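You operate a simulated robot arm through the tools that you are given. There is no shell and no other tool. Be economical: measure what you need, move in short steps, check, and stop when the job is done.

You run a simulated robot arm. Do the job below in one go: nothing can be reset, and whatever is moved stays where it is left.

Task
Scan the loaded slide again at 2400 dpi, return it to the slide tray and switch the slide scanner off.
Fine: one more scan; watch the display; after the scan slide the feed knob to Free, then open the scanner tray; shut it again; leave the dial set; switch off after the scan.

Only the result counts: the job must be done as asked and must still hold three seconds after the hand-in. Knocking over, shifting, dropping, spilling or breaking anything else fails it.

Robot
A 7-joint arm with a two-finger parallel gripper, fixed in place. Base frame: the origin is at the foot of the arm, x ahead of it, y to its left, z up; the work surface is at about z = 80. Lengths are in cm, angles in rad, forces in N, time in s.
With the tool pointing down near the work surface it reaches from about 30 to 70 cm from the base axis. Its first joint turns from -1.152 to 1.152 rad. Payload 1.57 kg.
The TCP is the grasp point between the finger pads, 3 cm short of the fingertips. In the tool frame z runs along the fingers and y along their closing line. Largest opening 11 cm; finger width 2.4, thickness 1.2; the body of the gripper, 4.8 by 11.2 cm, starts 7.8 cm behind the TCP.
Orientation is told as [roll, pitch, yaw] about the base's x, y, z axes, in that order, counted from this pose: with the fingers straight down and closing along the base's y, the tool's x points along the base's -x, its y along +y and its z along -z.

Tools
- The arm moves only by the tool servo_tool. Its argument "targets" is a list of rows, each a list of 3 entries, a list of its own where there are three numbers: the gripper command, from -1 (shut) to 1 (fully open), values between in proportion, then the shift along the base's x, y, z in units of 50 mm (1.0 is 50 mm), then the turn, a rotation vector about the base's x, y, z in units of 5 degrees (1.0 is 5 degrees). In form: [[grip, [tx, ty, tz], [wx, wy, wz]], ...]. A call has 1 to 8 rows; each row shifts and turns the commanded pose from where the row before left it. A call with a number of a shift or a turn outside -1 to 1 is refused whole. Each row takes 0.2 s and may step no farther than 5 cm and 0.15 rad from the row before; otherwise, or with a gripper value out of range, the whole call is refused. Where a pose cannot be reached the arm comes as near as it can. A force on the tool above 40 N (or 10 N above the force at the start of the call, whichever is more), or a blocked arm, ends the call early, and 0.2 s more pass. Each finger travels about 10.8 cm/s and halts on what it meets, pressing with about 28 N; the grip force reading is that of the motor and also rises with nothing between the fingers. The clock runs only during rows and for 0.2 s after the last one: add rows that do not move to give the fingers time. The reply holds the time, the measured pose of the TCP, the force on the tool along the base axes, the opening and the grip force, in the units named above and with some noise, with the torque about the TCP (base axes, N m) and any sound that the robot's microphone picked up.
- Cameras (640 x 400 px; columns grow to the right, rows downward): "scene" is fixed at [14.75, -37.99, 140.14]; the picture's right is [0.90, -0.44, 0.00], its down [-0.26, -0.52, -0.81] and it looks along [0.36, 0.73, -0.58] (base axes); focal length 331 px, centre (320, 200). "wrist" rides on the gripper at [7, 1.6, -14.1] in the tool frame; the picture's right is [-0.23, 0.97, 0.00], its down [-0.86, -0.20, -0.48] and it looks along [-0.47, -0.11, 0.88] (tool axes); focal length 222 px, centre (320, 200). There is no depth. A picture from a camera that has moved, and an enlarged one, comes with that camera's place and axes in the base frame and with its lens.
- grab_frame(camera): a new picture of that camera. It takes no simulated time.
- close_up(camera, box): a new picture of the part [left, top, right, bottom] of that camera's present view, enlarged. It takes no simulated time.
- job_done(): hands the job in; it is judged then, once.

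Work in short steps. Places have to be worked out from the pictures, the camera data and where the tool is seen: move nearer, look again, correct. Check each grasp and each placing, and mend what went wrong. You have 120 turns and 68 pictures in all, those below and enlarged ones among them. Open the gripper and draw the arm clear of the work before you hand the job in, unless the task says otherwise; then end with one line.

The tools are called as name(argument=value, ...) on one line, values as JSON. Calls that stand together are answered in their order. servo_tool: Moves the arm, as the interface text tells. Its arguments: {"type":"object","properties":{"targets":{"type":"array","items":{"type":"array"}}},"required":["targets"]} The other tools are called the same way: grab_frame (camera) takes a picture; close_up (camera, box) takes an enlarged picture of a part of a camera's view; job_done () hands the job in.

At the start:

```text
time_s: 0.0
eef_pos: [33.79, -0.32, 115.45]
tool_rot: [0.001, 0.0, 0.001]
ft_force: [0.2, -0.2, -0.3]
torque: [0.0, 0.01, -0.06]
grip_width: 11.0
gripper_force: 0.0
```

scene: 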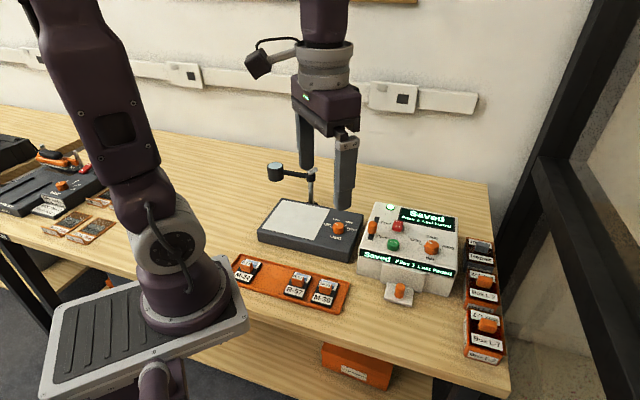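
wrist: 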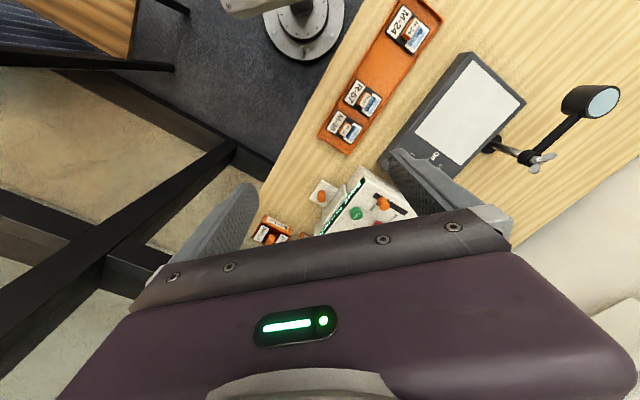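

The scanner is the white box on the right, with a display, buttons and knobs. I'll look closely at it and at the tray.

close_up(camera="scene", box=[345, 190, 475, 310])

close_up(camera="scene", box=[220, 180, 520, 370])

```text
3.33 times, centred on (410, 250) of scene
camera zoom: at [14.75, -37.99, 140.14], right [0.9, -0.44, 0.0], down [-0.26, -0.52, -0.81], along [0.36, 0.73, -0.58], focal length 1103 px, centre (20, 33)
```

zoom: 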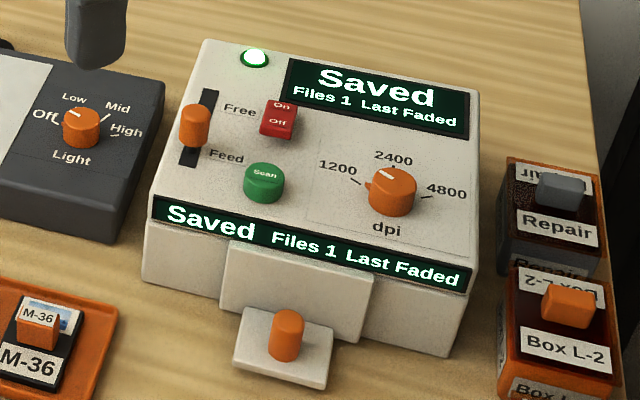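

```text
2.11 times, centred on (370, 275) of scene
camera zoom: at [14.75, -37.99, 140.14], right [0.9, -0.44, 0.0], down [-0.26, -0.52, -0.81], along [0.36, 0.73, -0.58], focal length 697 px, centre (215, 42)
```

zoom: 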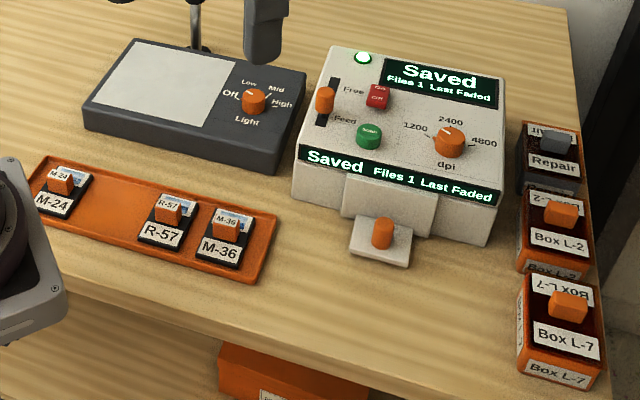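

From the scene view I place the Scan button near (53, 3, 90), the dial (60, -1), the feed knob (52, 10), the power rocker (58, 8) and the tray knob (50, -4). The scanner is yawed about -45°. I'll move above it for a wrist look.

servo_tool(targets=[[1, [0.9, 0.05, -0.2], [0, 0, 0]], [1, [0.9, 0.05, -0.3], [0, 0, 0]], [1, [0.9, 0.05, -0.3], [0, 0, 0]], [1, [0.9, 0.05, -0.3], [0, 0, 0]], [1, [0.9, 0.05, -0.3], [0, 0, 0]], [1, [0, 0, 0], [0, 0, 0]]])

grab_frame(camera="wrist")

```text
time_s: 1.4
eef_pos: [56.44, 0.72, 108.44]
tool_rot: [0.0, 0.001, 0.001]
ft_force: [0.2, 0.4, -1.0]
torque: [0.03, 0.0, 0.03]
grip_width: 10.99
gripper_force: 0.1
```

```text
63 pictures are left
camera wrist: at [49.46, 2.33, 122.67], right [0.23, 0.97, 0.0], down [0.86, -0.2, 0.48], along [0.47, -0.11, -0.88], focal length 222 px, centre (320, 200)
```

wrist: 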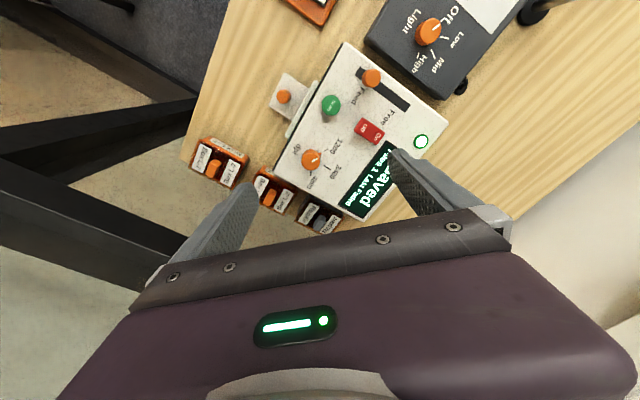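

close_up(camera="wrist", box=[250, 40, 450, 220])

```text
2.22 times, centred on (350, 130) of wrist
camera zoom: at [49.46, 2.33, 122.67], right [0.23, 0.97, 0.0], down [0.86, -0.2, 0.48], along [0.47, -0.11, -0.88], focal length 494 px, centre (253, 356)
```

zoom: 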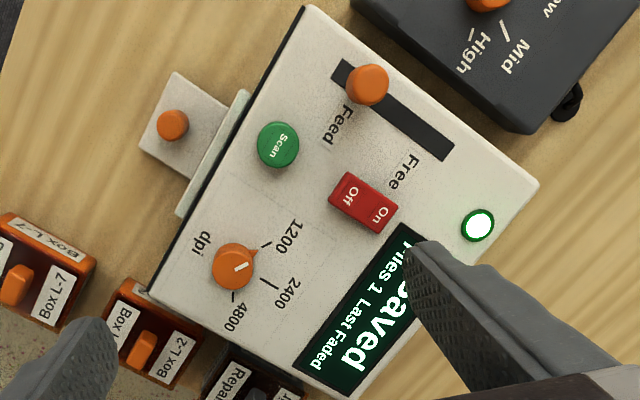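

The dial's pointer is at 1200, so it has to turn about 60° clockwise to 2400. I put the dial top at about (59.4, -1.3, 91.2) and the panel at z≈89. I'll yaw +70° while moving over it and partly close the gripper.

servo_tool(targets=[[0.5, [0.08, -0.05, -0.1], [0, 0, 1]], [0.2, [0.08, -0.05, -0.1], [0, 0, 1]], [-0.1, [0.08, -0.05, -0.1], [0, 0, 1]], [-0.1, [0.08, -0.05, -0.1], [0, 0, 1]], [-0.1, [0.08, -0.05, -0.1], [0, 0, 1]], [-0.1, [0.08, -0.05, -0.1], [0, 0, 1]], [-0.1, [0.06, -0.05, -0.1], [0, 0, 1]], [-0.1, [0.05, -0.05, -0.1], [0, 0, 1]]])

servo_tool(targets=[[-0.1, [0, 0, -0.1], [0, 0, 1]], [-0.1, [0, 0, -0.1], [0, 0, 1]], [-0.1, [0, 0, -0.1], [0, 0, 1]], [-0.1, [0, 0, -0.1], [0, 0, 1]], [-0.1, [0, 0, -0.1], [0, 0, 1]], [-0.1, [0, 0, -0.1], [0, 0, 1]], [-0.1, [0, 0, 0], [0, 0, 0]]])

grab_frame(camera="wrist")

grab_frame(camera="scene")

```text
time_s: 3.2
eef_pos: [59.05, -1.17, 104.41]
tool_rot: [-0.002, 0.0, 0.699]
ft_force: [-0.1, -0.3, 0.5]
torque: [-0.01, -0.01, 0.01]
grip_width: 4.94
gripper_force: 0.1
```

```text
time_s: 4.8
eef_pos: [59.09, -0.95, 101.56]
tool_rot: [-0.001, -0.001, 1.223]
ft_force: [-0.8, -0.2, -0.1]
torque: [0.03, -0.01, 0.01]
grip_width: 4.96
gripper_force: 0.0
```

```text
61 pictures are left
camera wrist: at [55.22, -7.08, 115.71], right [-0.84, 0.55, 0.0], down [0.48, 0.74, 0.48], along [0.26, 0.4, -0.88], focal length 222 px, centre (320, 200)
```

wrist: 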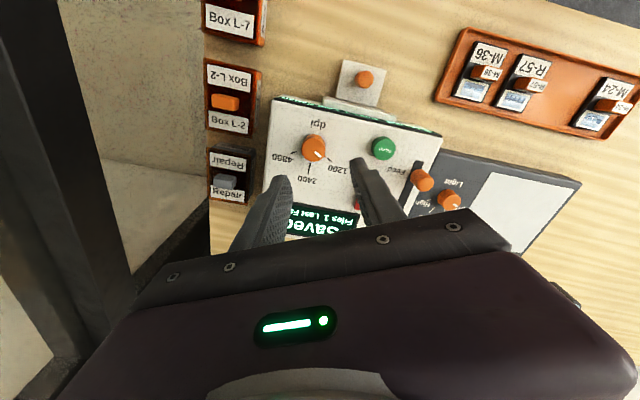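

```text
60 pictures are left
```

scene: 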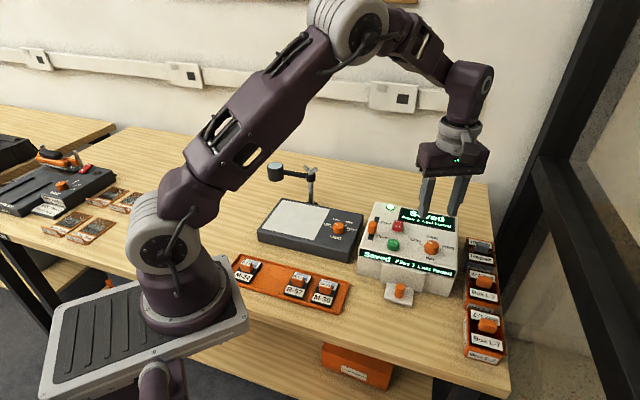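

I'll zoom in to refine the dial centre and see the pointer clearly.

close_up(camera="wrist", box=[260, 90, 420, 210])

```text
3.33 times, centred on (340, 150) of wrist
camera zoom: at [55.22, -7.08, 115.71], right [-0.84, 0.55, 0.0], down [0.48, 0.74, 0.48], along [0.26, 0.4, -0.88], focal length 740 px, centre (253, 367)
```

zoom: 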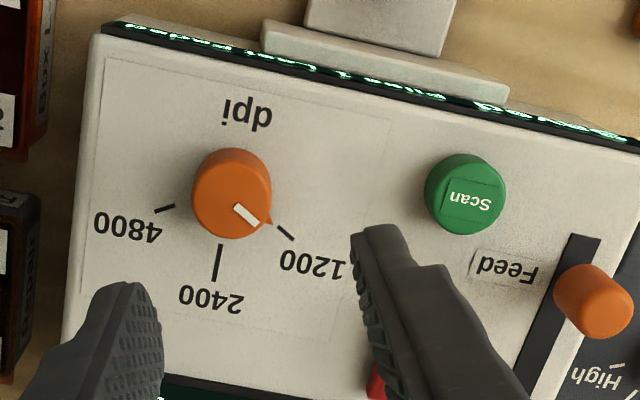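

The pointer is clearly at 1200, and the dial centre is about (59.5, -1.5). Descending around the dial.

servo_tool(targets=[[-0.1, [0.08, -0.11, -0.5], [0, 0, 0]], [-0.1, [0, 0, -0.5], [0, 0, 0]], [-0.1, [0, 0, -0.5], [0, 0, 0]], [-0.1, [0, 0, -0.2], [0, 0, 0]], [-0.1, [0, 0, -0.06], [0, 0, 0]], [-0.1, [0, 0, 0], [0, 0, 0]]])

grab_frame(camera="wrist")

```text
time_s: 6.2
eef_pos: [59.55, -1.72, 92.56]
tool_rot: [-0.002, 0.0, 1.221]
ft_force: [0.4, -0.9, -0.1]
torque: [-0.01, 0.04, 0.0]
grip_width: 4.93
gripper_force: 0.0
```

```text
58 pictures are left
camera wrist: at [55.64, -7.68, 106.83], right [-0.84, 0.55, 0.0], down [0.48, 0.74, 0.48], along [0.26, 0.4, -0.88], focal length 222 px, centre (320, 200)
```

wrist: 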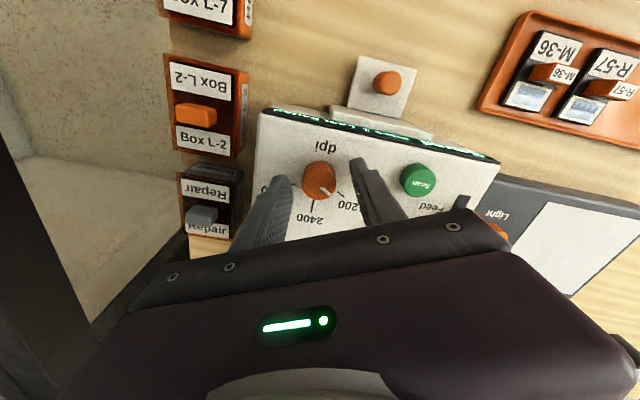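

The dial sits between the fingers, so I'll close on it.

servo_tool(targets=[[-0.5, [0, 0, 0], [0, 0, 0]], [-0.7, [0, 0, 0], [0, 0, 0]], [-0.7, [0, 0, 0], [0, 0, 0]]])

```text
time_s: 7.0
eef_pos: [59.67, -1.76, 92.72]
tool_rot: [-0.002, 0.0, 1.222]
ft_force: [12.8, -4.1, -5.3]
torque: [-0.04, -0.49, -0.02]
grip_width: 2.71
gripper_force: 38.0
```

The gripped width is 2.7 with some side load along the closing line. I'll relieve that with a small shift.

servo_tool(targets=[[-0.7, [0.04, -0.015, 0], [0, 0, 0]], [-0.7, [0, 0, 0], [0, 0, 0]]])

```text
time_s: 7.6
eef_pos: [59.64, -1.85, 92.57]
tool_rot: [0.003, 0.001, 1.222]
ft_force: [-4.1, -2.5, 12.1]
torque: [0.39, 0.22, 0.03]
grip_width: 2.68
gripper_force: 37.9
```

Side load is low now. I'll turn clockwise in 5° steps, 55° in total, starting with 30°.

servo_tool(targets=[[-0.7, [0, 0, 0], [0, 0, -1]], [-0.7, [0, 0, 0], [0, 0, -1]], [-0.7, [0, 0, 0], [0, 0, -1]], [-0.7, [0, 0, 0], [0, 0, -1]], [-0.7, [0, 0, 0], [0, 0, -1]], [-0.7, [0, 0, 0], [0, 0, -1]]])

grab_frame(camera="wrist")

```text
time_s: 9.0
eef_pos: [59.61, -1.65, 92.53]
tool_rot: [0.002, 0.001, 0.694]
ft_force: [-21.7, 9.2, 20.8]
torque: [0.82, 0.21, 0.05]
grip_width: 2.74
gripper_force: 37.6
```

```text
57 pictures are left
camera wrist: at [53.22, -4.91, 106.85], right [-0.45, 0.89, 0.0], down [0.78, 0.4, 0.48], along [0.43, 0.22, -0.88], focal length 222 px, centre (320, 200)
```

wrist: 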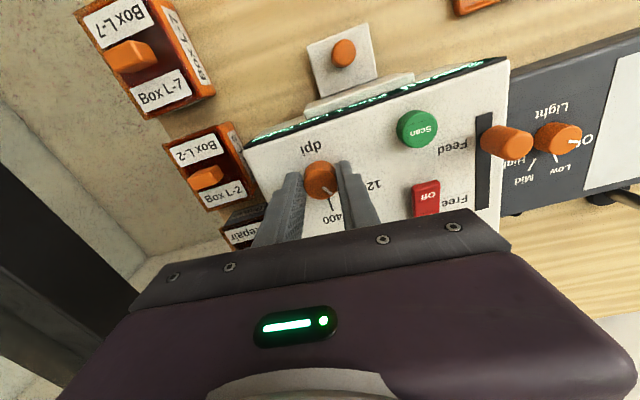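

The dial turns with the gripper. I'll ease the side load and turn the remaining 25°.

servo_tool(targets=[[-0.7, [-0.04, 0.015, 0.02], [0, 0, -1]], [-0.7, [0, 0, 0], [0, 0, -1]], [-0.7, [0, 0, 0], [0, 0, -1]], [-0.7, [0, 0, 0], [0, 0, -1]], [-0.7, [0, 0, 0], [0, 0, -1]], [-0.7, [0, 0, 0], [0, 0, 0]]])

close_up(camera="wrist", box=[250, 110, 410, 230])

```text
time_s: 10.4
eef_pos: [59.58, -1.59, 92.62]
tool_rot: [0.001, 0.002, 0.262]
ft_force: [-4.3, 16.0, -28.2]
torque: [0.4, 0.11, -0.02]
grip_width: 2.73
gripper_force: 37.9
```

```text
3.33 times, centred on (330, 170) of wrist
camera zoom: at [52.42, -1.82, 106.89], right [-0.03, 1.0, 0.0], down [0.88, 0.03, 0.48], along [0.48, 0.02, -0.88], focal length 740 px, centre (287, 300)
```

zoom: 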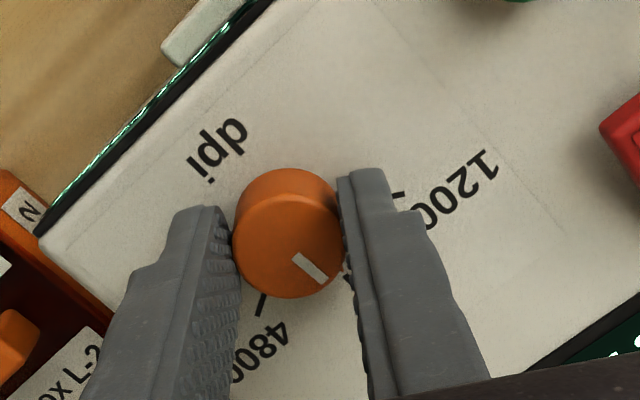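

The pointer now looks to be along 2400 (about 45–50°). I'll open and rise to check.

servo_tool(targets=[[-0.4, [0, 0, 0], [0, 0, 0]], [-0.1, [0, 0, 0], [0, 0, 0]], [-0.1, [0, 0, 0.5], [0, 0, 0]], [-0.1, [0, 0, 0.9], [0, 0, 0]], [-0.1, [-0.2, 0, 0.4], [0, 0, 0]], [-0.1, [0, 0, 0], [0, 0, 0]]])

close_up(camera="wrist", box=[210, 20, 450, 220])

```text
time_s: 11.8
eef_pos: [58.59, -1.65, 101.82]
tool_rot: [0.0, -0.001, 0.261]
ft_force: [0.4, 0.1, 0.1]
torque: [0.0, 0.04, -0.02]
grip_width: 4.95
gripper_force: 0.0
```

```text
2.00 times, centred on (330, 120) of wrist
camera zoom: at [51.41, -1.9, 116.04], right [-0.03, 1.0, 0.0], down [0.88, 0.03, 0.48], along [0.48, 0.02, -0.88], focal length 444 px, centre (300, 360)
```

zoom: 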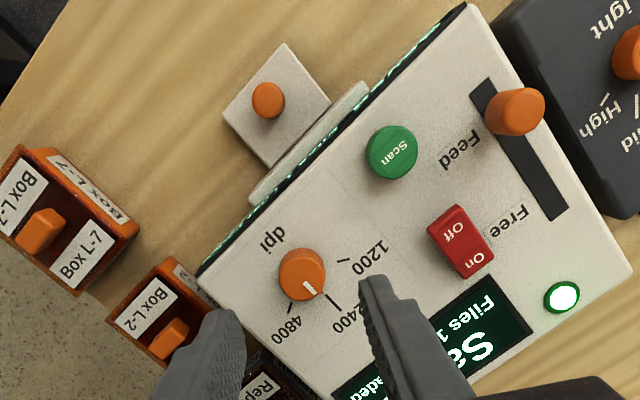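

The dial reads 2400. Next I'll close the fingers and move above the Scan button at (52.8, 3.0).

servo_tool(targets=[[-0.6, [-0.58, 0.46, 0], [0, 0, 0]], [-1, [-0.58, 0.47, 0], [0, 0, 0]], [-1, [0, 0, -0.7], [0, 0, 0]], [-1, [0, 0, -0.5], [0, 0, 0]], [-1, [0, 0, 0], [0, 0, 0]]])

close_up(camera="wrist", box=[220, 80, 420, 220])

close_up(camera="scene", box=[345, 180, 475, 310])

```text
time_s: 13.0
eef_pos: [52.69, 2.99, 95.87]
tool_rot: [-0.001, 0.0, 0.261]
ft_force: [-0.3, -0.2, -0.6]
torque: [-0.02, -0.02, 0.0]
grip_width: 0.0
gripper_force: 21.0
```

```text
2.86 times, centred on (320, 150) of wrist
camera zoom: at [45.54, 2.76, 110.04], right [-0.03, 1.0, 0.0], down [0.88, 0.03, 0.48], along [0.48, 0.02, -0.88], focal length 635 px, centre (320, 343)
```

zoom: 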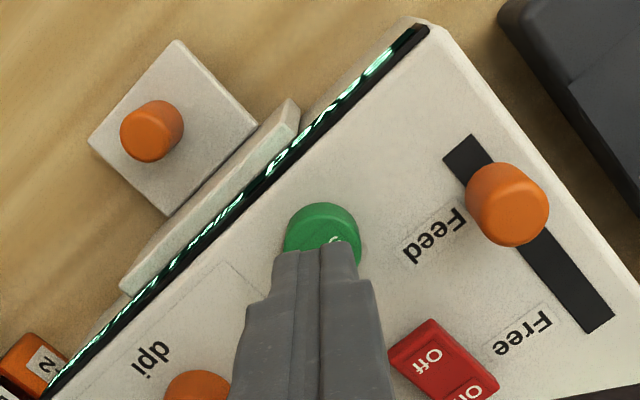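

```text
3.08 times, centred on (410, 245) of scene
camera zoom: at [14.75, -37.99, 140.14], right [0.9, -0.44, 0.0], down [-0.26, -0.52, -0.81], along [0.36, 0.73, -0.58], focal length 1018 px, centre (43, 62)
```

zoom: 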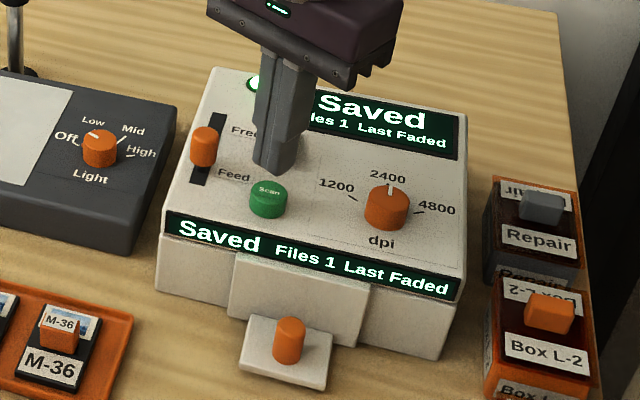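

The fingertips are over the button and the dial is confirmed at 2400. Pressing down gently.

servo_tool(targets=[[-1, [0, 0, -0.3], [0, 0, 0]], [-1, [0, 0, -0.08], [0, 0, 0]], [-1, [0, 0, -0.06], [0, 0, 0]], [-1, [0, 0, 0], [0, 0, 0]]])

```text
time_s: 14.0
eef_pos: [52.84, 3.01, 93.51]
tool_rot: [-0.002, 0.0, 0.261]
ft_force: [-0.3, -0.2, 0.1]
torque: [-0.04, -0.01, -0.04]
grip_width: 0.0
gripper_force: 21.3
```

servo_tool(targets=[[-1, [0, 0, -0.05], [0, 0, 0]], [-1, [0, 0, -0.05], [0, 0, 0]], [-1, [0, 0, 0], [0, 0, 0]]])

```text
time_s: 14.8
eef_pos: [52.71, 3.07, 92.98]
tool_rot: [0.0, -0.001, 0.262]
ft_force: [-0.5, -0.7, 2.0]
torque: [-0.01, 0.01, 0.0]
grip_width: 0.0
gripper_force: 21.6
```

Light contact at 2 N. Continuing in small steps.

servo_tool(targets=[[-1, [0, 0, -0.05], [0, 0, 0]], [-1, [0, 0, 0], [0, 0, 0]]])

close_up(camera="scene", box=[345, 180, 475, 310])

```text
time_s: 15.4
eef_pos: [52.79, 3.08, 92.8]
tool_rot: [0.0, 0.0, 0.261]
ft_force: [-0.6, 1.2, 3.3]
torque: [0.05, -0.02, -0.02]
grip_width: 0.0
gripper_force: 21.3
heard: click
```

```text
3.08 times, centred on (410, 245) of scene
camera zoom: at [14.74, -37.99, 140.14], right [0.9, -0.44, 0.0], down [-0.25, -0.52, -0.81], along [0.36, 0.73, -0.58], focal length 1018 px, centre (43, 62)
```

zoom: 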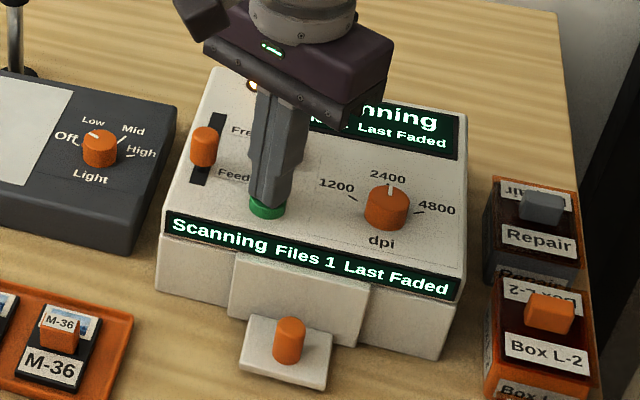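

The scan is running. I'll lift straight off, then reorient to yaw 45° above the feed knob while it scans.

servo_tool(targets=[[-1, [0, 0, 0.5], [0, 0, 0]], [-1, [0, 0, 0.8], [0, 0, 1]], [-0.6, [-0.25, 0.5, 0.3], [0, 0, 1]], [-0.1, [-0.25, 0.5, 0], [0, 0, 1]], [-0.1, [0, 0, 0], [0, 0, 1]], [-0.1, [0, 0, 0], [0, 0, 1]], [-0.1, [0, 0, 0], [0, 0, 1]], [-0.1, [0, 0, 0], [0, 0, 0]]])

close_up(camera="scene", box=[345, 180, 475, 310])

close_up(camera="wrist", box=[220, 60, 420, 220])

```text
time_s: 17.2
eef_pos: [50.3, 8.0, 100.82]
tool_rot: [0.0, 0.0, 0.786]
ft_force: [0.7, 0.5, 0.4]
torque: [-0.02, -0.02, 0.01]
grip_width: 4.93
gripper_force: 0.1
```

```text
3.08 times, centred on (410, 245) of scene
camera zoom: at [14.75, -37.99, 140.14], right [0.9, -0.44, 0.0], down [-0.26, -0.52, -0.81], along [0.36, 0.73, -0.58], focal length 1018 px, centre (43, 62)
```

zoom: 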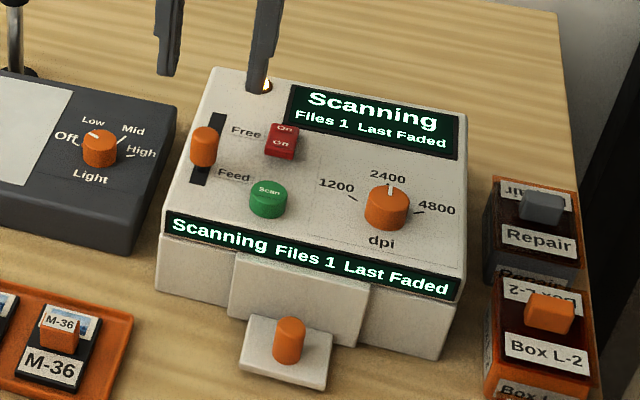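

```text
2.50 times, centred on (320, 140) of wrist
camera zoom: at [44.21, 4.22, 114.96], right [-0.53, 0.85, 0.0], down [0.75, 0.46, 0.48], along [0.41, 0.25, -0.88], focal length 555 px, centre (320, 350)
```

zoom: 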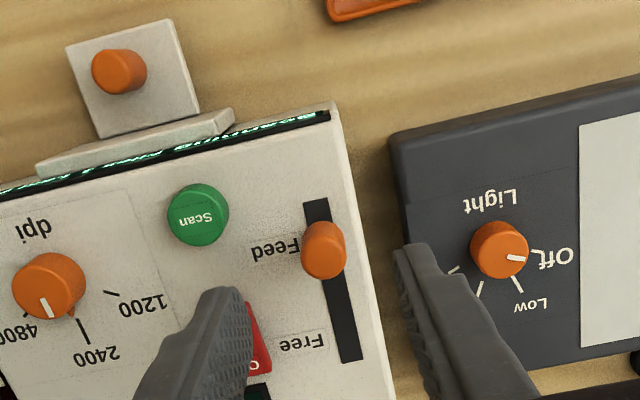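

The TCP is above the feed knob at (50.2, 8.1). I'll wait for the scan to finish before touching it.

servo_tool(targets=[[-0.1, [0, 0, 0], [0, 0, 0]], [-0.1, [0, 0, 0], [0, 0, 0]], [-0.1, [0, 0, 0], [0, 0, 0]], [-0.1, [0, 0, 0], [0, 0, 0]], [-0.1, [0, 0, 0], [0, 0, 0]], [-0.1, [0, 0, 0], [0, 0, 0]], [-0.1, [0, 0, 0], [0, 0, 0]], [-0.1, [0, 0, 0], [0, 0, 0]]])

servo_tool(targets=[[-0.1, [0, 0, 0], [0, 0, 0]], [-0.1, [0, 0, 0], [0, 0, 0]], [-0.1, [0, 0, 0], [0, 0, 0]], [-0.1, [0, 0, 0], [0, 0, 0]], [-0.1, [0, 0, 0], [0, 0, 0]], [-0.1, [0, 0, 0], [0, 0, 0]], [-0.1, [0, 0, 0], [0, 0, 0]], [-0.1, [0, 0, 0], [0, 0, 0]]])

close_up(camera="scene", box=[345, 180, 475, 310])

```text
time_s: 19.0
eef_pos: [50.26, 7.99, 100.72]
tool_rot: [-0.001, 0.001, 0.786]
ft_force: [0.2, 0.5, 0.1]
torque: [0.0, 0.01, 0.01]
grip_width: 4.97
gripper_force: 0.1
```

```text
time_s: 20.8
eef_pos: [50.39, 7.97, 100.8]
tool_rot: [-0.001, 0.0, 0.786]
ft_force: [-0.3, -0.1, 0.3]
torque: [0.0, 0.03, -0.02]
grip_width: 4.96
gripper_force: 0.1
```

```text
3.08 times, centred on (410, 245) of scene
camera zoom: at [14.75, -37.99, 140.14], right [0.9, -0.44, 0.0], down [-0.26, -0.52, -0.81], along [0.36, 0.73, -0.58], focal length 1018 px, centre (43, 62)
```

zoom: 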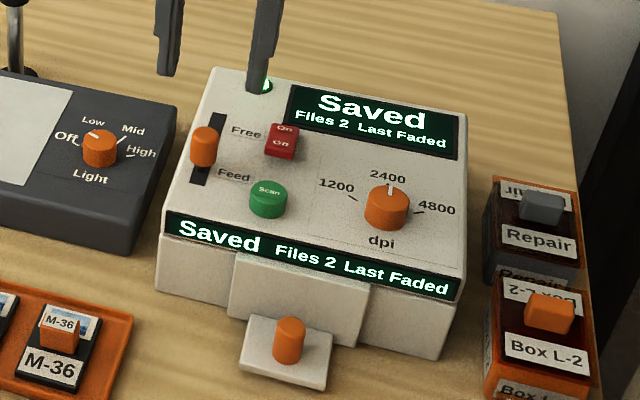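

The display shows "Saved, Files 2", so the single scan is done. I'll descend around the feed knob and grip it.

servo_tool(targets=[[-0.1, [-0.03, 0.02, -0.6], [0, 0, 0]], [-0.1, [0, 0, -0.6], [0, 0, 0]], [-0.1, [0, 0, -0.3], [0, 0, 0]], [-0.1, [0, 0, -0.1], [0, 0, 0]], [-0.5, [0, 0, 0], [0, 0, 0]], [-0.7, [0, 0, 0], [0, 0, 0]], [-0.7, [0, 0, 0], [0, 0, 0]]])

close_up(camera="wrist", box=[220, 100, 420, 260])

```text
time_s: 22.4
eef_pos: [50.16, 8.1, 92.78]
tool_rot: [0.0, 0.0, 0.784]
ft_force: [6.9, -6.6, -3.1]
torque: [-0.11, -0.09, -0.07]
grip_width: 2.43
gripper_force: 4.1
```

```text
2.50 times, centred on (320, 180) of wrist
camera zoom: at [44.0, 4.37, 106.93], right [-0.53, 0.85, 0.0], down [0.75, 0.46, 0.48], along [0.41, 0.25, -0.88], focal length 555 px, centre (320, 250)
```

zoom: 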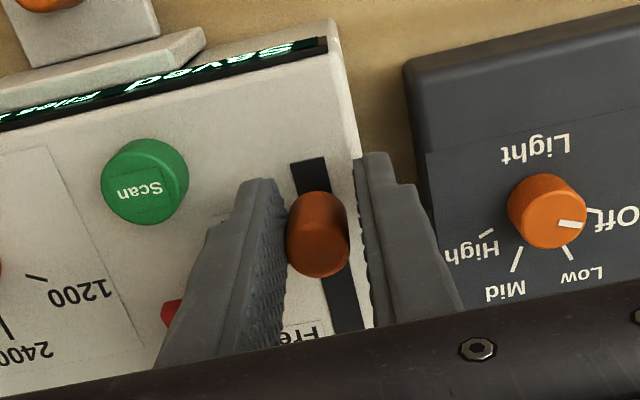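

It is gripped at about 2.4 cm. Sliding towards Free along (0.70, 0.71).

servo_tool(targets=[[-0.8, [0, 0, 0], [0, 0, 0]], [-0.8, [0.14, 0.14, 0], [0, 0, 0]], [-0.8, [0.14, 0.14, 0], [0, 0, 0]], [-0.8, [0.14, 0.14, 0], [0, 0, 0]], [-0.8, [0.14, 0.14, 0], [0, 0, 0]]])

close_up(camera="wrist", box=[220, 100, 420, 260])

```text
time_s: 23.6
eef_pos: [52.89, 10.95, 92.83]
tool_rot: [0.0, 0.001, 0.785]
ft_force: [8.1, -8.7, -3.2]
torque: [-0.15, -0.18, -0.11]
grip_width: 2.25
gripper_force: 6.2
```

```text
2.50 times, centred on (320, 180) of wrist
camera zoom: at [46.85, 7.06, 107.02], right [-0.53, 0.85, 0.0], down [0.75, 0.46, 0.48], along [0.41, 0.25, -0.88], focal length 555 px, centre (320, 250)
```

zoom: 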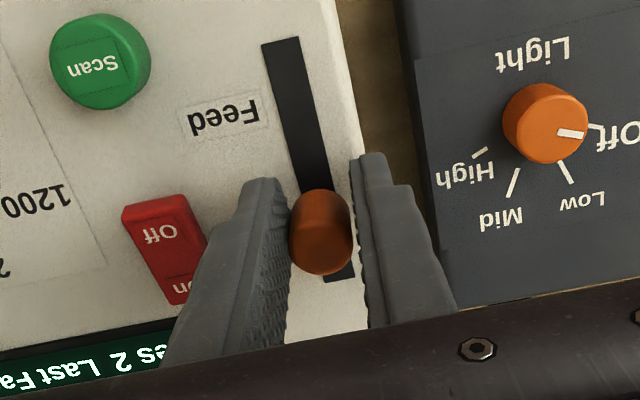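

The knob slides freely, and I'll continue to the end stop in small steps.

servo_tool(targets=[[-0.8, [0.07, 0.07, 0], [0, 0, 0]], [-0.8, [0.07, 0.07, 0], [0, 0, 0]], [-0.8, [0.07, 0.07, 0], [0, 0, 0]]])

close_up(camera="wrist", box=[220, 100, 420, 260])

```text
time_s: 24.4
eef_pos: [54.02, 12.02, 92.94]
tool_rot: [-0.001, 0.0, 0.785]
ft_force: [10.1, -8.3, -0.9]
torque: [-0.12, -0.2, -0.08]
grip_width: 2.22
gripper_force: 5.9
```

```text
2.50 times, centred on (320, 180) of wrist
camera zoom: at [47.94, 8.15, 107.02], right [-0.53, 0.85, 0.0], down [0.75, 0.46, 0.48], along [0.41, 0.25, -0.88], focal length 555 px, centre (320, 250)
```

zoom: 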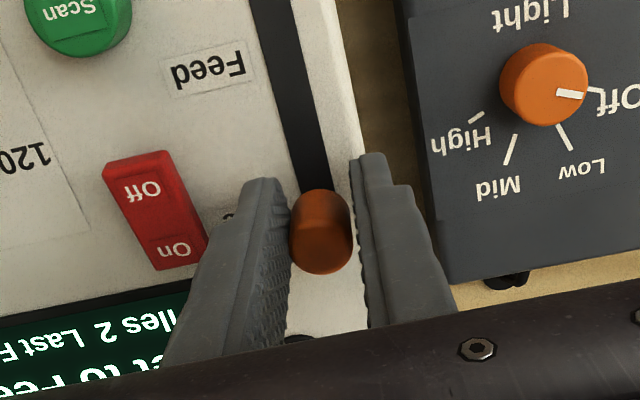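

Not quite at the stop yet, so a little more.

servo_tool(targets=[[-0.8, [0.07, 0.07, 0], [0, 0, 0]], [-0.8, [0.05, 0.05, 0], [0, 0, 0]], [-0.8, [0.05, 0.05, 0], [0, 0, 0]], [-0.8, [0, 0, 0], [0, 0, 0]]])

close_up(camera="scene", box=[345, 180, 475, 310])

```text
time_s: 25.4
eef_pos: [54.91, 12.74, 92.91]
tool_rot: [0.0, 0.0, 0.786]
ft_force: [4.0, -11.6, 0.1]
torque: [-0.27, -0.05, -0.04]
grip_width: 2.18
gripper_force: 5.5
```

```text
3.08 times, centred on (410, 245) of scene
camera zoom: at [14.76, -38.02, 140.13], right [0.9, -0.44, 0.0], down [-0.26, -0.52, -0.81], along [0.36, 0.73, -0.58], focal length 1018 px, centre (43, 62)
```

zoom: 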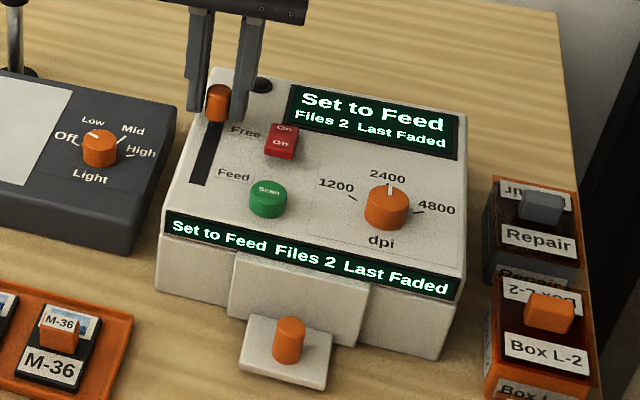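

The knob is at the Free end, with resistance building. One last nudge, then release and rise.

servo_tool(targets=[[-0.8, [0.04, 0.04, 0], [0, 0, 0]], [-0.8, [0, 0, 0], [0, 0, 0]], [-0.4, [-0.04, -0.04, 0], [0, 0, 0]], [-0.1, [0, 0, 0], [0, 0, 0]], [-0.1, [0, 0, 0.8], [0, 0, 0]], [-0.1, [0, 0, 0.8], [0, 0, 0]]])

close_up(camera="scene", box=[345, 180, 475, 310])

```text
time_s: 26.8
eef_pos: [55.07, 12.86, 100.79]
tool_rot: [-0.001, -0.002, 0.786]
ft_force: [-0.5, 0.0, 0.2]
torque: [0.01, 0.0, -0.01]
grip_width: 4.96
gripper_force: 0.1
```

```text
3.08 times, centred on (410, 245) of scene
camera zoom: at [14.74, -37.99, 140.14], right [0.9, -0.44, 0.0], down [-0.25, -0.52, -0.81], along [0.36, 0.73, -0.58], focal length 1018 px, centre (43, 62)
```

zoom: 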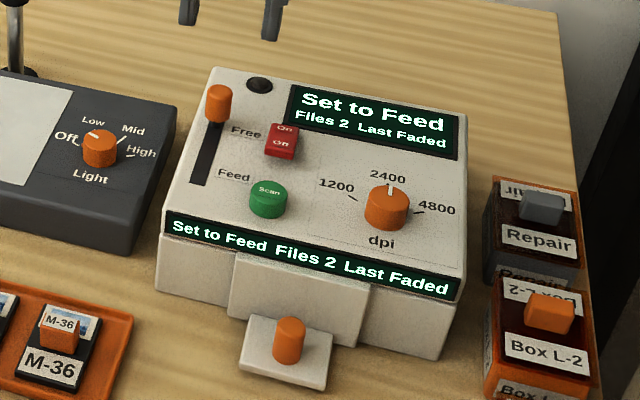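

Feed is on Free. Moving over the tray knob at about (50.5, -3.6), keeping the 45° yaw.

servo_tool(targets=[[-0.1, [-0.23, -0.82, 0], [0, 0, 0]], [-0.1, [-0.23, -0.82, 0], [0, 0, 0]], [-0.1, [-0.23, -0.82, 0], [0, 0, 0]], [-0.1, [-0.23, -0.82, 0], [0, 0, 0]], [-0.1, [0, 0, -0.6], [0, 0, 0]], [-0.1, [0, 0, 0], [0, 0, 0]]])

close_up(camera="wrist", box=[220, 60, 420, 220])

```text
time_s: 28.2
eef_pos: [50.41, -3.67, 97.73]
tool_rot: [0.0, -0.001, 0.786]
ft_force: [-0.3, -1.1, -0.2]
torque: [0.0, 0.0, 0.0]
grip_width: 4.95
gripper_force: 0.2
```

```text
2.50 times, centred on (320, 140) of wrist
camera zoom: at [44.25, -7.4, 111.98], right [-0.53, 0.85, 0.0], down [0.75, 0.46, 0.48], along [0.41, 0.25, -0.88], focal length 555 px, centre (320, 350)
```

zoom: 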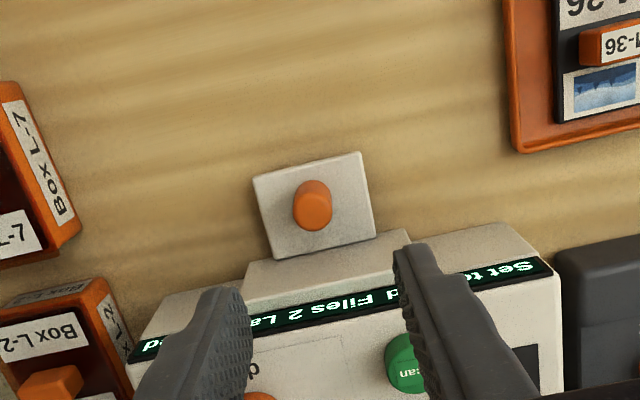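

The knob centre is about (50.5, -3.85). Descending to TCP z≈85.8 in steps.

servo_tool(targets=[[-0.1, [0.01, -0.03, -0.6], [0, 0, 0]], [-0.1, [0, 0, -0.6], [0, 0, 0]], [-0.1, [0, 0, -0.6], [0, 0, 0]], [-0.1, [0, 0, -0.4], [0, 0, 0]], [-0.1, [0, 0, -0.14], [0, 0, 0]], [-0.1, [0, 0, 0], [0, 0, 0]]])

close_up(camera="wrist", box=[220, 100, 420, 260])

close_up(camera="scene", box=[330, 200, 470, 320])

```text
time_s: 29.6
eef_pos: [50.26, -3.68, 86.23]
tool_rot: [0.0, 0.001, 0.784]
ft_force: [0.4, 0.2, -0.3]
torque: [-0.02, 0.01, -0.01]
grip_width: 4.97
gripper_force: 0.1
```

```text
2.50 times, centred on (320, 180) of wrist
camera zoom: at [44.15, -7.5, 100.44], right [-0.53, 0.85, 0.0], down [0.75, 0.46, 0.48], along [0.41, 0.25, -0.88], focal length 555 px, centre (320, 250)
```

zoom: 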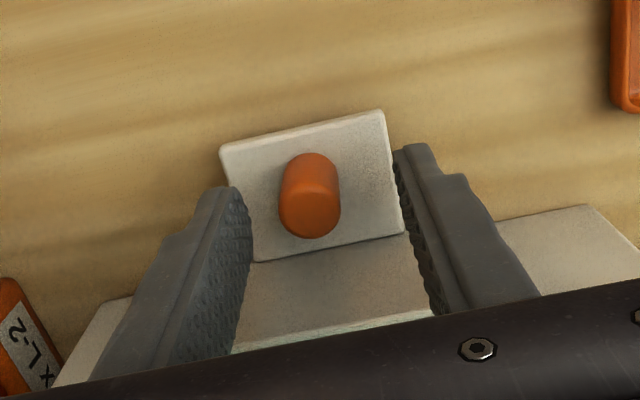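

```text
3.33 times, centred on (400, 260) of scene
camera zoom: at [14.75, -37.99, 140.14], right [0.9, -0.44, 0.0], down [-0.26, -0.52, -0.81], along [0.36, 0.73, -0.58], focal length 1103 px, centre (53, 0)
```

zoom: 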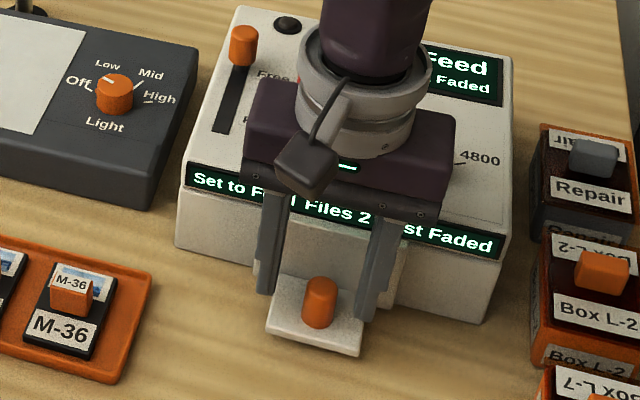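

The knob centre is slightly further out, at about (50.1, -4.2). I'll correct, lower a little and grip.

servo_tool(targets=[[-0.1, [-0.03, -0.1, -0.08], [0, 0, 0]], [-0.4, [0, 0, 0], [0, 0, 0]], [-0.6, [0, 0, 0], [0, 0, 0]], [-0.75, [0, 0, 0], [0, 0, 0]], [-0.75, [0, 0, 0], [0, 0, 0]]])

close_up(camera="wrist", box=[220, 100, 420, 260])

```text
time_s: 30.8
eef_pos: [50.09, -4.29, 85.82]
tool_rot: [-0.001, 0.001, 0.785]
ft_force: [7.7, -8.3, -6.8]
torque: [-0.26, -0.24, -0.08]
grip_width: 1.9
gripper_force: 33.7
```

```text
2.50 times, centred on (320, 180) of wrist
camera zoom: at [44.01, -8.12, 100.01], right [-0.53, 0.85, 0.0], down [0.75, 0.46, 0.48], along [0.41, 0.25, -0.88], focal length 555 px, centre (320, 250)
```

zoom: 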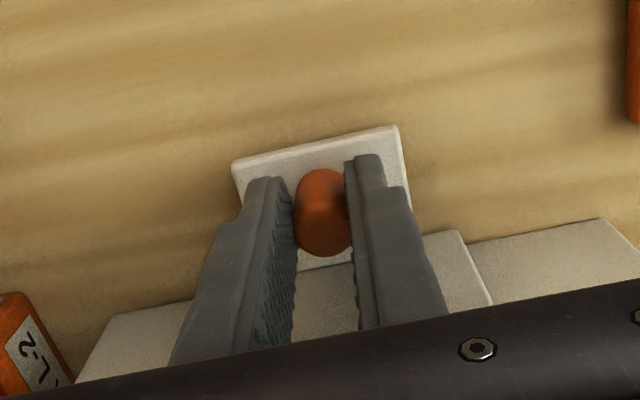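

Gripped. I'll pull the tray out along (-0.71, -0.70) while watching the force.

servo_tool(targets=[[-0.75, [0.03, -0.03, 0], [0, 0, 0]], [-0.75, [-0.14, -0.14, 0], [0, 0, 0]], [-0.75, [-0.14, -0.14, 0], [0, 0, 0]], [-0.75, [-0.14, -0.14, 0], [0, 0, 0]]])

close_up(camera="scene", box=[320, 200, 480, 330])

```text
time_s: 31.8
eef_pos: [48.04, -6.46, 85.7]
tool_rot: [0.002, 0.0, 0.787]
ft_force: [-10.1, 11.2, 26.2]
torque: [0.53, 0.19, 0.14]
grip_width: 1.88
gripper_force: 33.0
```

```text
3.08 times, centred on (400, 265) of scene
camera zoom: at [14.68, -37.96, 140.15], right [0.9, -0.44, 0.0], down [-0.25, -0.52, -0.81], along [0.36, 0.73, -0.58], focal length 1018 px, centre (74, 0)
```

zoom: 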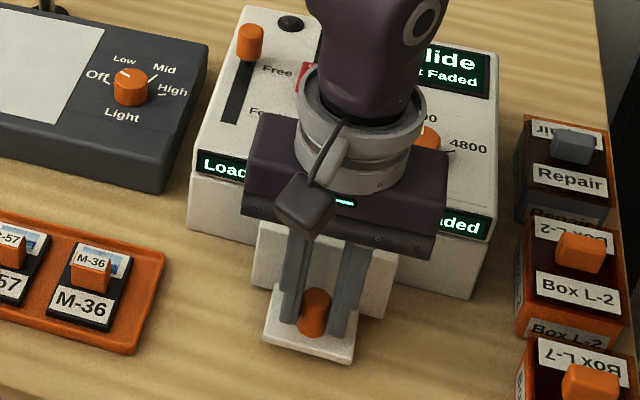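

The tray is moving out and the display now shows "Load slide". I'll ease the loads and keep pulling.

servo_tool(targets=[[-0.75, [-0.15, -0.12, 0.02], [0, 0, 0]], [-0.75, [-0.14, -0.14, 0], [0, 0, 0]], [-0.75, [-0.14, -0.14, 0], [0, 0, 0]], [-0.75, [-0.14, -0.14, 0], [0, 0, 0]]])

close_up(camera="scene", box=[320, 200, 480, 330])

```text
time_s: 32.8
eef_pos: [45.24, -9.27, 85.83]
tool_rot: [0.002, 0.001, 0.787]
ft_force: [-4.6, 4.8, -22.1]
torque: [0.12, 0.15, 0.04]
grip_width: 1.88
gripper_force: 32.4
```

```text
3.08 times, centred on (400, 265) of scene
camera zoom: at [14.77, -37.99, 140.13], right [0.9, -0.44, 0.0], down [-0.26, -0.52, -0.81], along [0.36, 0.73, -0.58], focal length 1018 px, centre (74, 0)
```

zoom: 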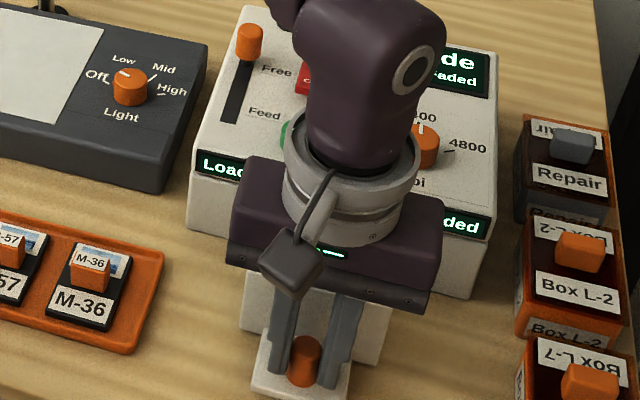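

About 7 cm out so far. Continuing until the stop.

servo_tool(targets=[[-0.75, [-0.14, -0.14, -0.01], [0, 0, 0]], [-0.75, [-0.14, -0.14, 0], [0, 0, 0]], [-0.75, [-0.1, -0.1, 0], [0, 0, 0]], [-0.75, [-0.1, -0.1, 0], [0, 0, 0]]])

close_up(camera="scene", box=[310, 200, 490, 350])

```text
time_s: 33.8
eef_pos: [42.98, -11.93, 85.9]
tool_rot: [-0.005, -0.001, 0.781]
ft_force: [-0.8, 0.5, -0.5]
torque: [-0.06, 0.03, 0.0]
grip_width: 1.19
gripper_force: 0.8
```

```text
2.67 times, centred on (400, 275) of scene
camera zoom: at [14.74, -37.99, 140.14], right [0.9, -0.44, 0.0], down [-0.26, -0.52, -0.81], along [0.36, 0.73, -0.58], focal length 882 px, centre (107, 0)
```

zoom: 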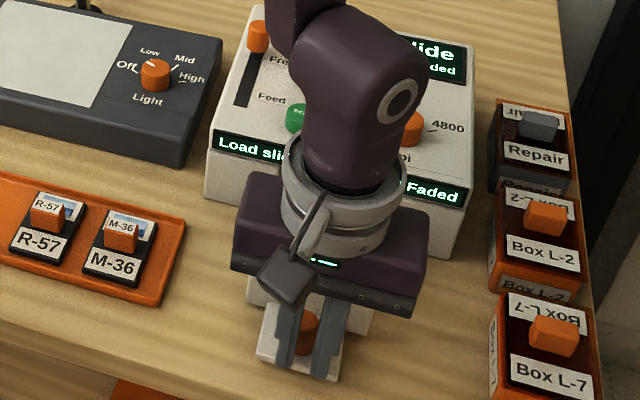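

The knob slipped out as the tray reached its stop. I'll lift straight up and look.

servo_tool(targets=[[-0.7, [0, 0, 0.5], [0, 0, 0]], [-0.5, [0, 0, 0.9], [0, 0, 0]], [-0.1, [0.3, 0.3, 0.9], [0, 0, 0]], [-0.1, [0.3, 0.3, 0.5], [0, 0, 0]], [-0.1, [0, 0, 0], [0, 0, 0]]])

grab_frame(camera="wrist")

close_up(camera="scene", box=[310, 200, 490, 350])

```text
time_s: 35.0
eef_pos: [46.1, -8.66, 99.88]
tool_rot: [0.001, -0.001, 0.784]
ft_force: [0.5, -0.2, -0.1]
torque: [-0.01, 0.0, -0.01]
grip_width: 4.97
gripper_force: 0.0
```

```text
36 pictures are left
camera wrist: at [39.97, -12.49, 113.99], right [-0.53, 0.85, 0.0], down [0.75, 0.46, 0.48], along [0.41, 0.25, -0.88], focal length 222 px, centre (320, 200)
```

wrist: 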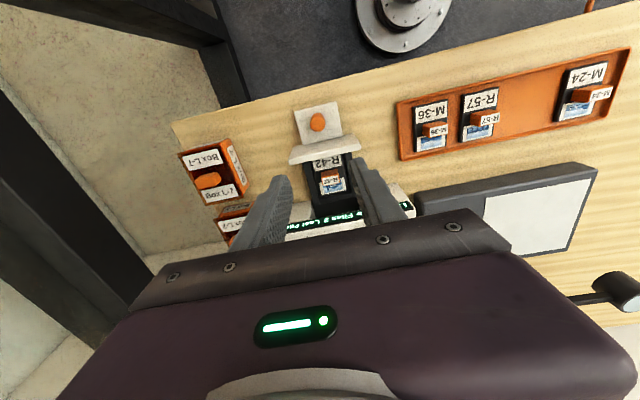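

```text
2.67 times, centred on (400, 275) of scene
camera zoom: at [14.75, -37.99, 140.14], right [0.9, -0.44, 0.0], down [-0.26, -0.52, -0.81], along [0.36, 0.73, -0.58], focal length 882 px, centre (107, 0)
```

zoom: 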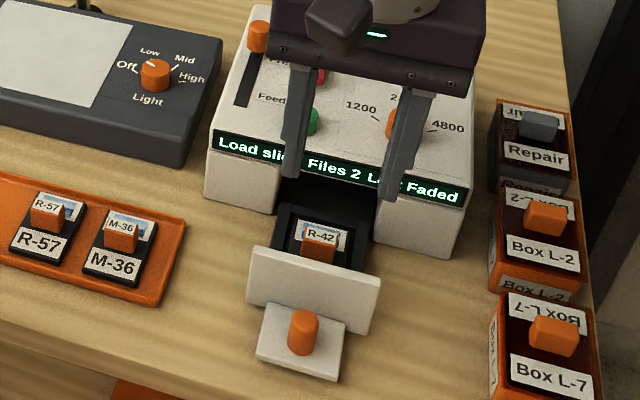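

Slide R-42 sits in the open tray with an orange tab. I'll take close-ups for exact positions.

close_up(camera="wrist", box=[270, 90, 390, 220])

close_up(camera="scene", box=[370, 230, 440, 310])

close_up(camera="wrist", box=[380, 40, 640, 200])

close_up(camera="scene", box=[220, 240, 360, 330])

```text
3.08 times, centred on (330, 155) of wrist
camera zoom: at [39.97, -12.49, 113.99], right [-0.53, 0.85, 0.0], down [0.75, 0.46, 0.48], along [0.41, 0.25, -0.88], focal length 684 px, centre (289, 338)
```

zoom: 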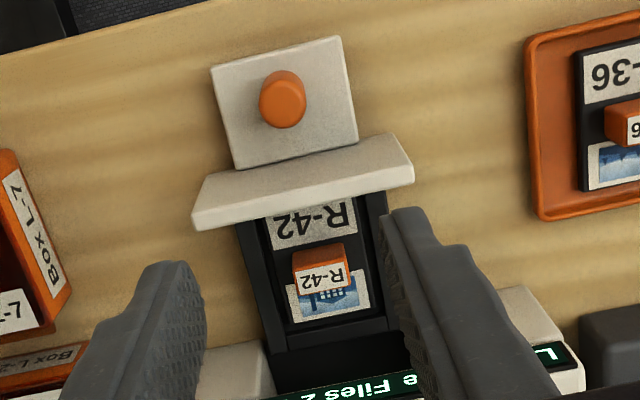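

```text
5.00 times, centred on (405, 270) of scene
camera zoom: at [14.75, -37.99, 140.14], right [0.9, -0.44, 0.0], down [-0.26, -0.52, -0.81], along [0.36, 0.73, -0.58], focal length 1655 px, centre (-105, -150)
```

zoom: 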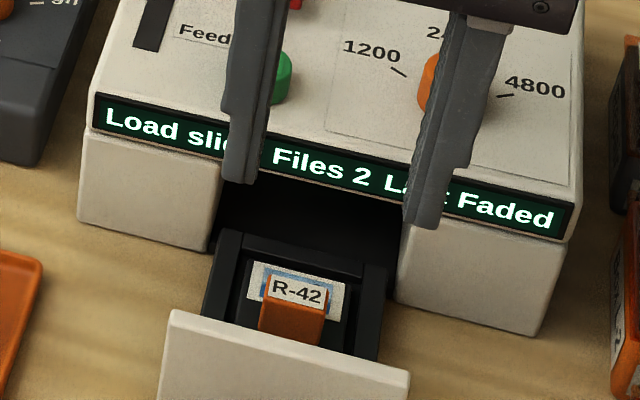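

```text
2.46 times, centred on (510, 120) of wrist
camera zoom: at [39.97, -12.49, 113.99], right [-0.53, 0.85, 0.0], down [0.75, 0.46, 0.48], along [0.41, 0.25, -0.88], focal length 547 px, centre (-148, 397)
```

zoom: 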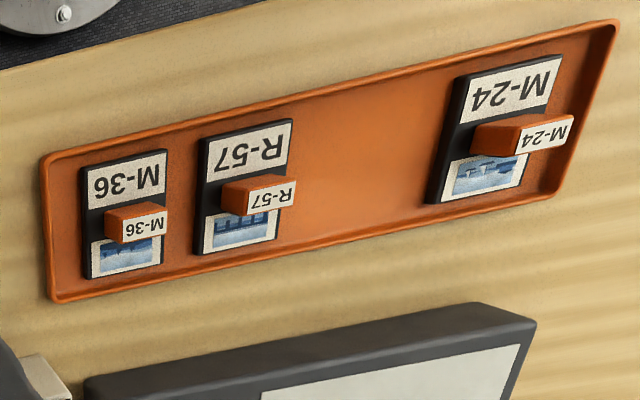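

```text
4.44 times, centred on (290, 285) of scene
camera zoom: at [14.75, -37.99, 140.14], right [0.9, -0.44, 0.0], down [-0.26, -0.52, -0.81], along [0.36, 0.73, -0.58], focal length 1471 px, centre (453, -178)
```

zoom: 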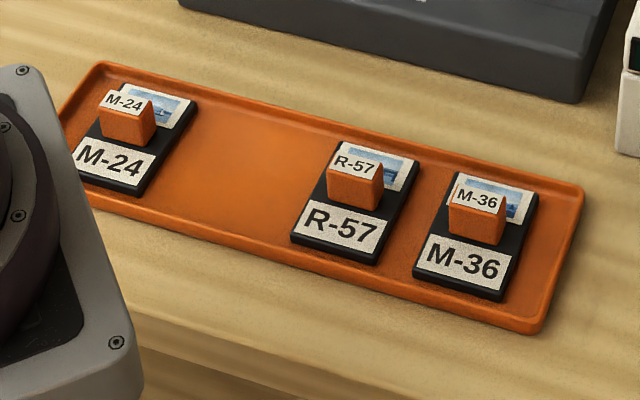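

Slide R-42's tab top is at about (49.5, -5.0, 86.1). I'll rotate to yaw -45°, so the fingers would close front to back and clear the drawer walls, and then look at the tab from the side.

servo_tool(targets=[[-0.1, [0.08, 0.09, 0], [0, 0, -1]], [-0.1, [0.08, 0.09, 0], [0, 0, -1]], [-0.1, [0.08, 0.09, 0], [0, 0, -1]], [-0.1, [0.08, 0.09, 0], [0, 0, -1]], [-0.1, [0.08, 0.09, 0], [0, 0, -1]], [-0.1, [0.08, 0.09, 0], [0, 0, -1]], [-0.1, [0.08, 0.09, 0], [0, 0, -1]], [-0.1, [0.08, 0.09, 0], [0, 0, -1]]])

servo_tool(targets=[[-0.1, [0, 0, -0.1], [0, 0, -1]], [-0.1, [0, 0, -0.1], [0, 0, -1]], [-0.1, [0, 0, -0.1], [0, 0, -1]], [-0.1, [0, 0, -0.1], [0, 0, -1]], [-0.1, [0, 0, -0.1], [0, 0, -1]], [-0.1, [0, 0, -0.1], [0, 0, -1]], [-0.1, [0, 0, -0.1], [0, 0, -1]], [-0.1, [0, 0, 0], [0, 0, -1]]])

servo_tool(targets=[[-0.1, [0, 0, -0.1], [0, 0, -1]], [-0.1, [0, 0, -0.1], [0, 0, -1]], [-0.1, [0, 0, 0], [0, 0, 0]]])

close_up(camera="wrist", box=[240, 80, 400, 230])

```text
time_s: 36.8
eef_pos: [49.06, -5.02, 99.72]
tool_rot: [0.0, 0.001, 0.086]
ft_force: [-0.4, 0.5, 1.3]
torque: [-0.01, -0.01, 0.01]
grip_width: 4.95
gripper_force: 0.0
```

```text
time_s: 38.6
eef_pos: [49.08, -4.98, 96.34]
tool_rot: [0.001, 0.001, -0.614]
ft_force: [0.2, -0.6, -0.2]
torque: [0.0, -0.01, -0.01]
grip_width: 4.95
gripper_force: 0.1
```

```text
time_s: 39.4
eef_pos: [48.99, -4.99, 95.19]
tool_rot: [-0.001, -0.001, -0.788]
ft_force: [0.0, 0.5, -0.4]
torque: [-0.03, 0.01, 0.02]
grip_width: 4.93
gripper_force: 0.2
```

```text
2.67 times, centred on (320, 155) of wrist
camera zoom: at [45.26, 1.0, 109.49], right [0.85, 0.53, 0.0], down [0.46, -0.75, 0.48], along [0.25, -0.41, -0.88], focal length 592 px, centre (320, 320)
```

zoom: 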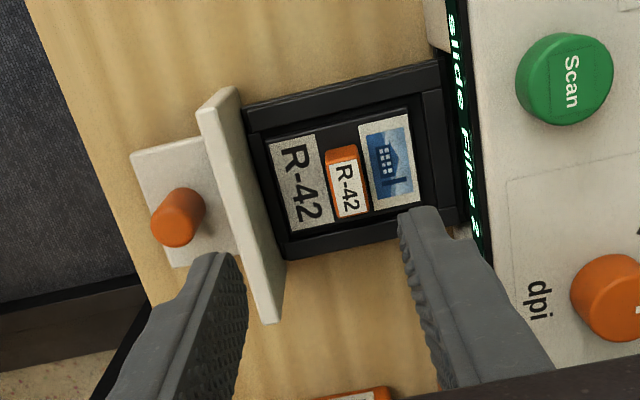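

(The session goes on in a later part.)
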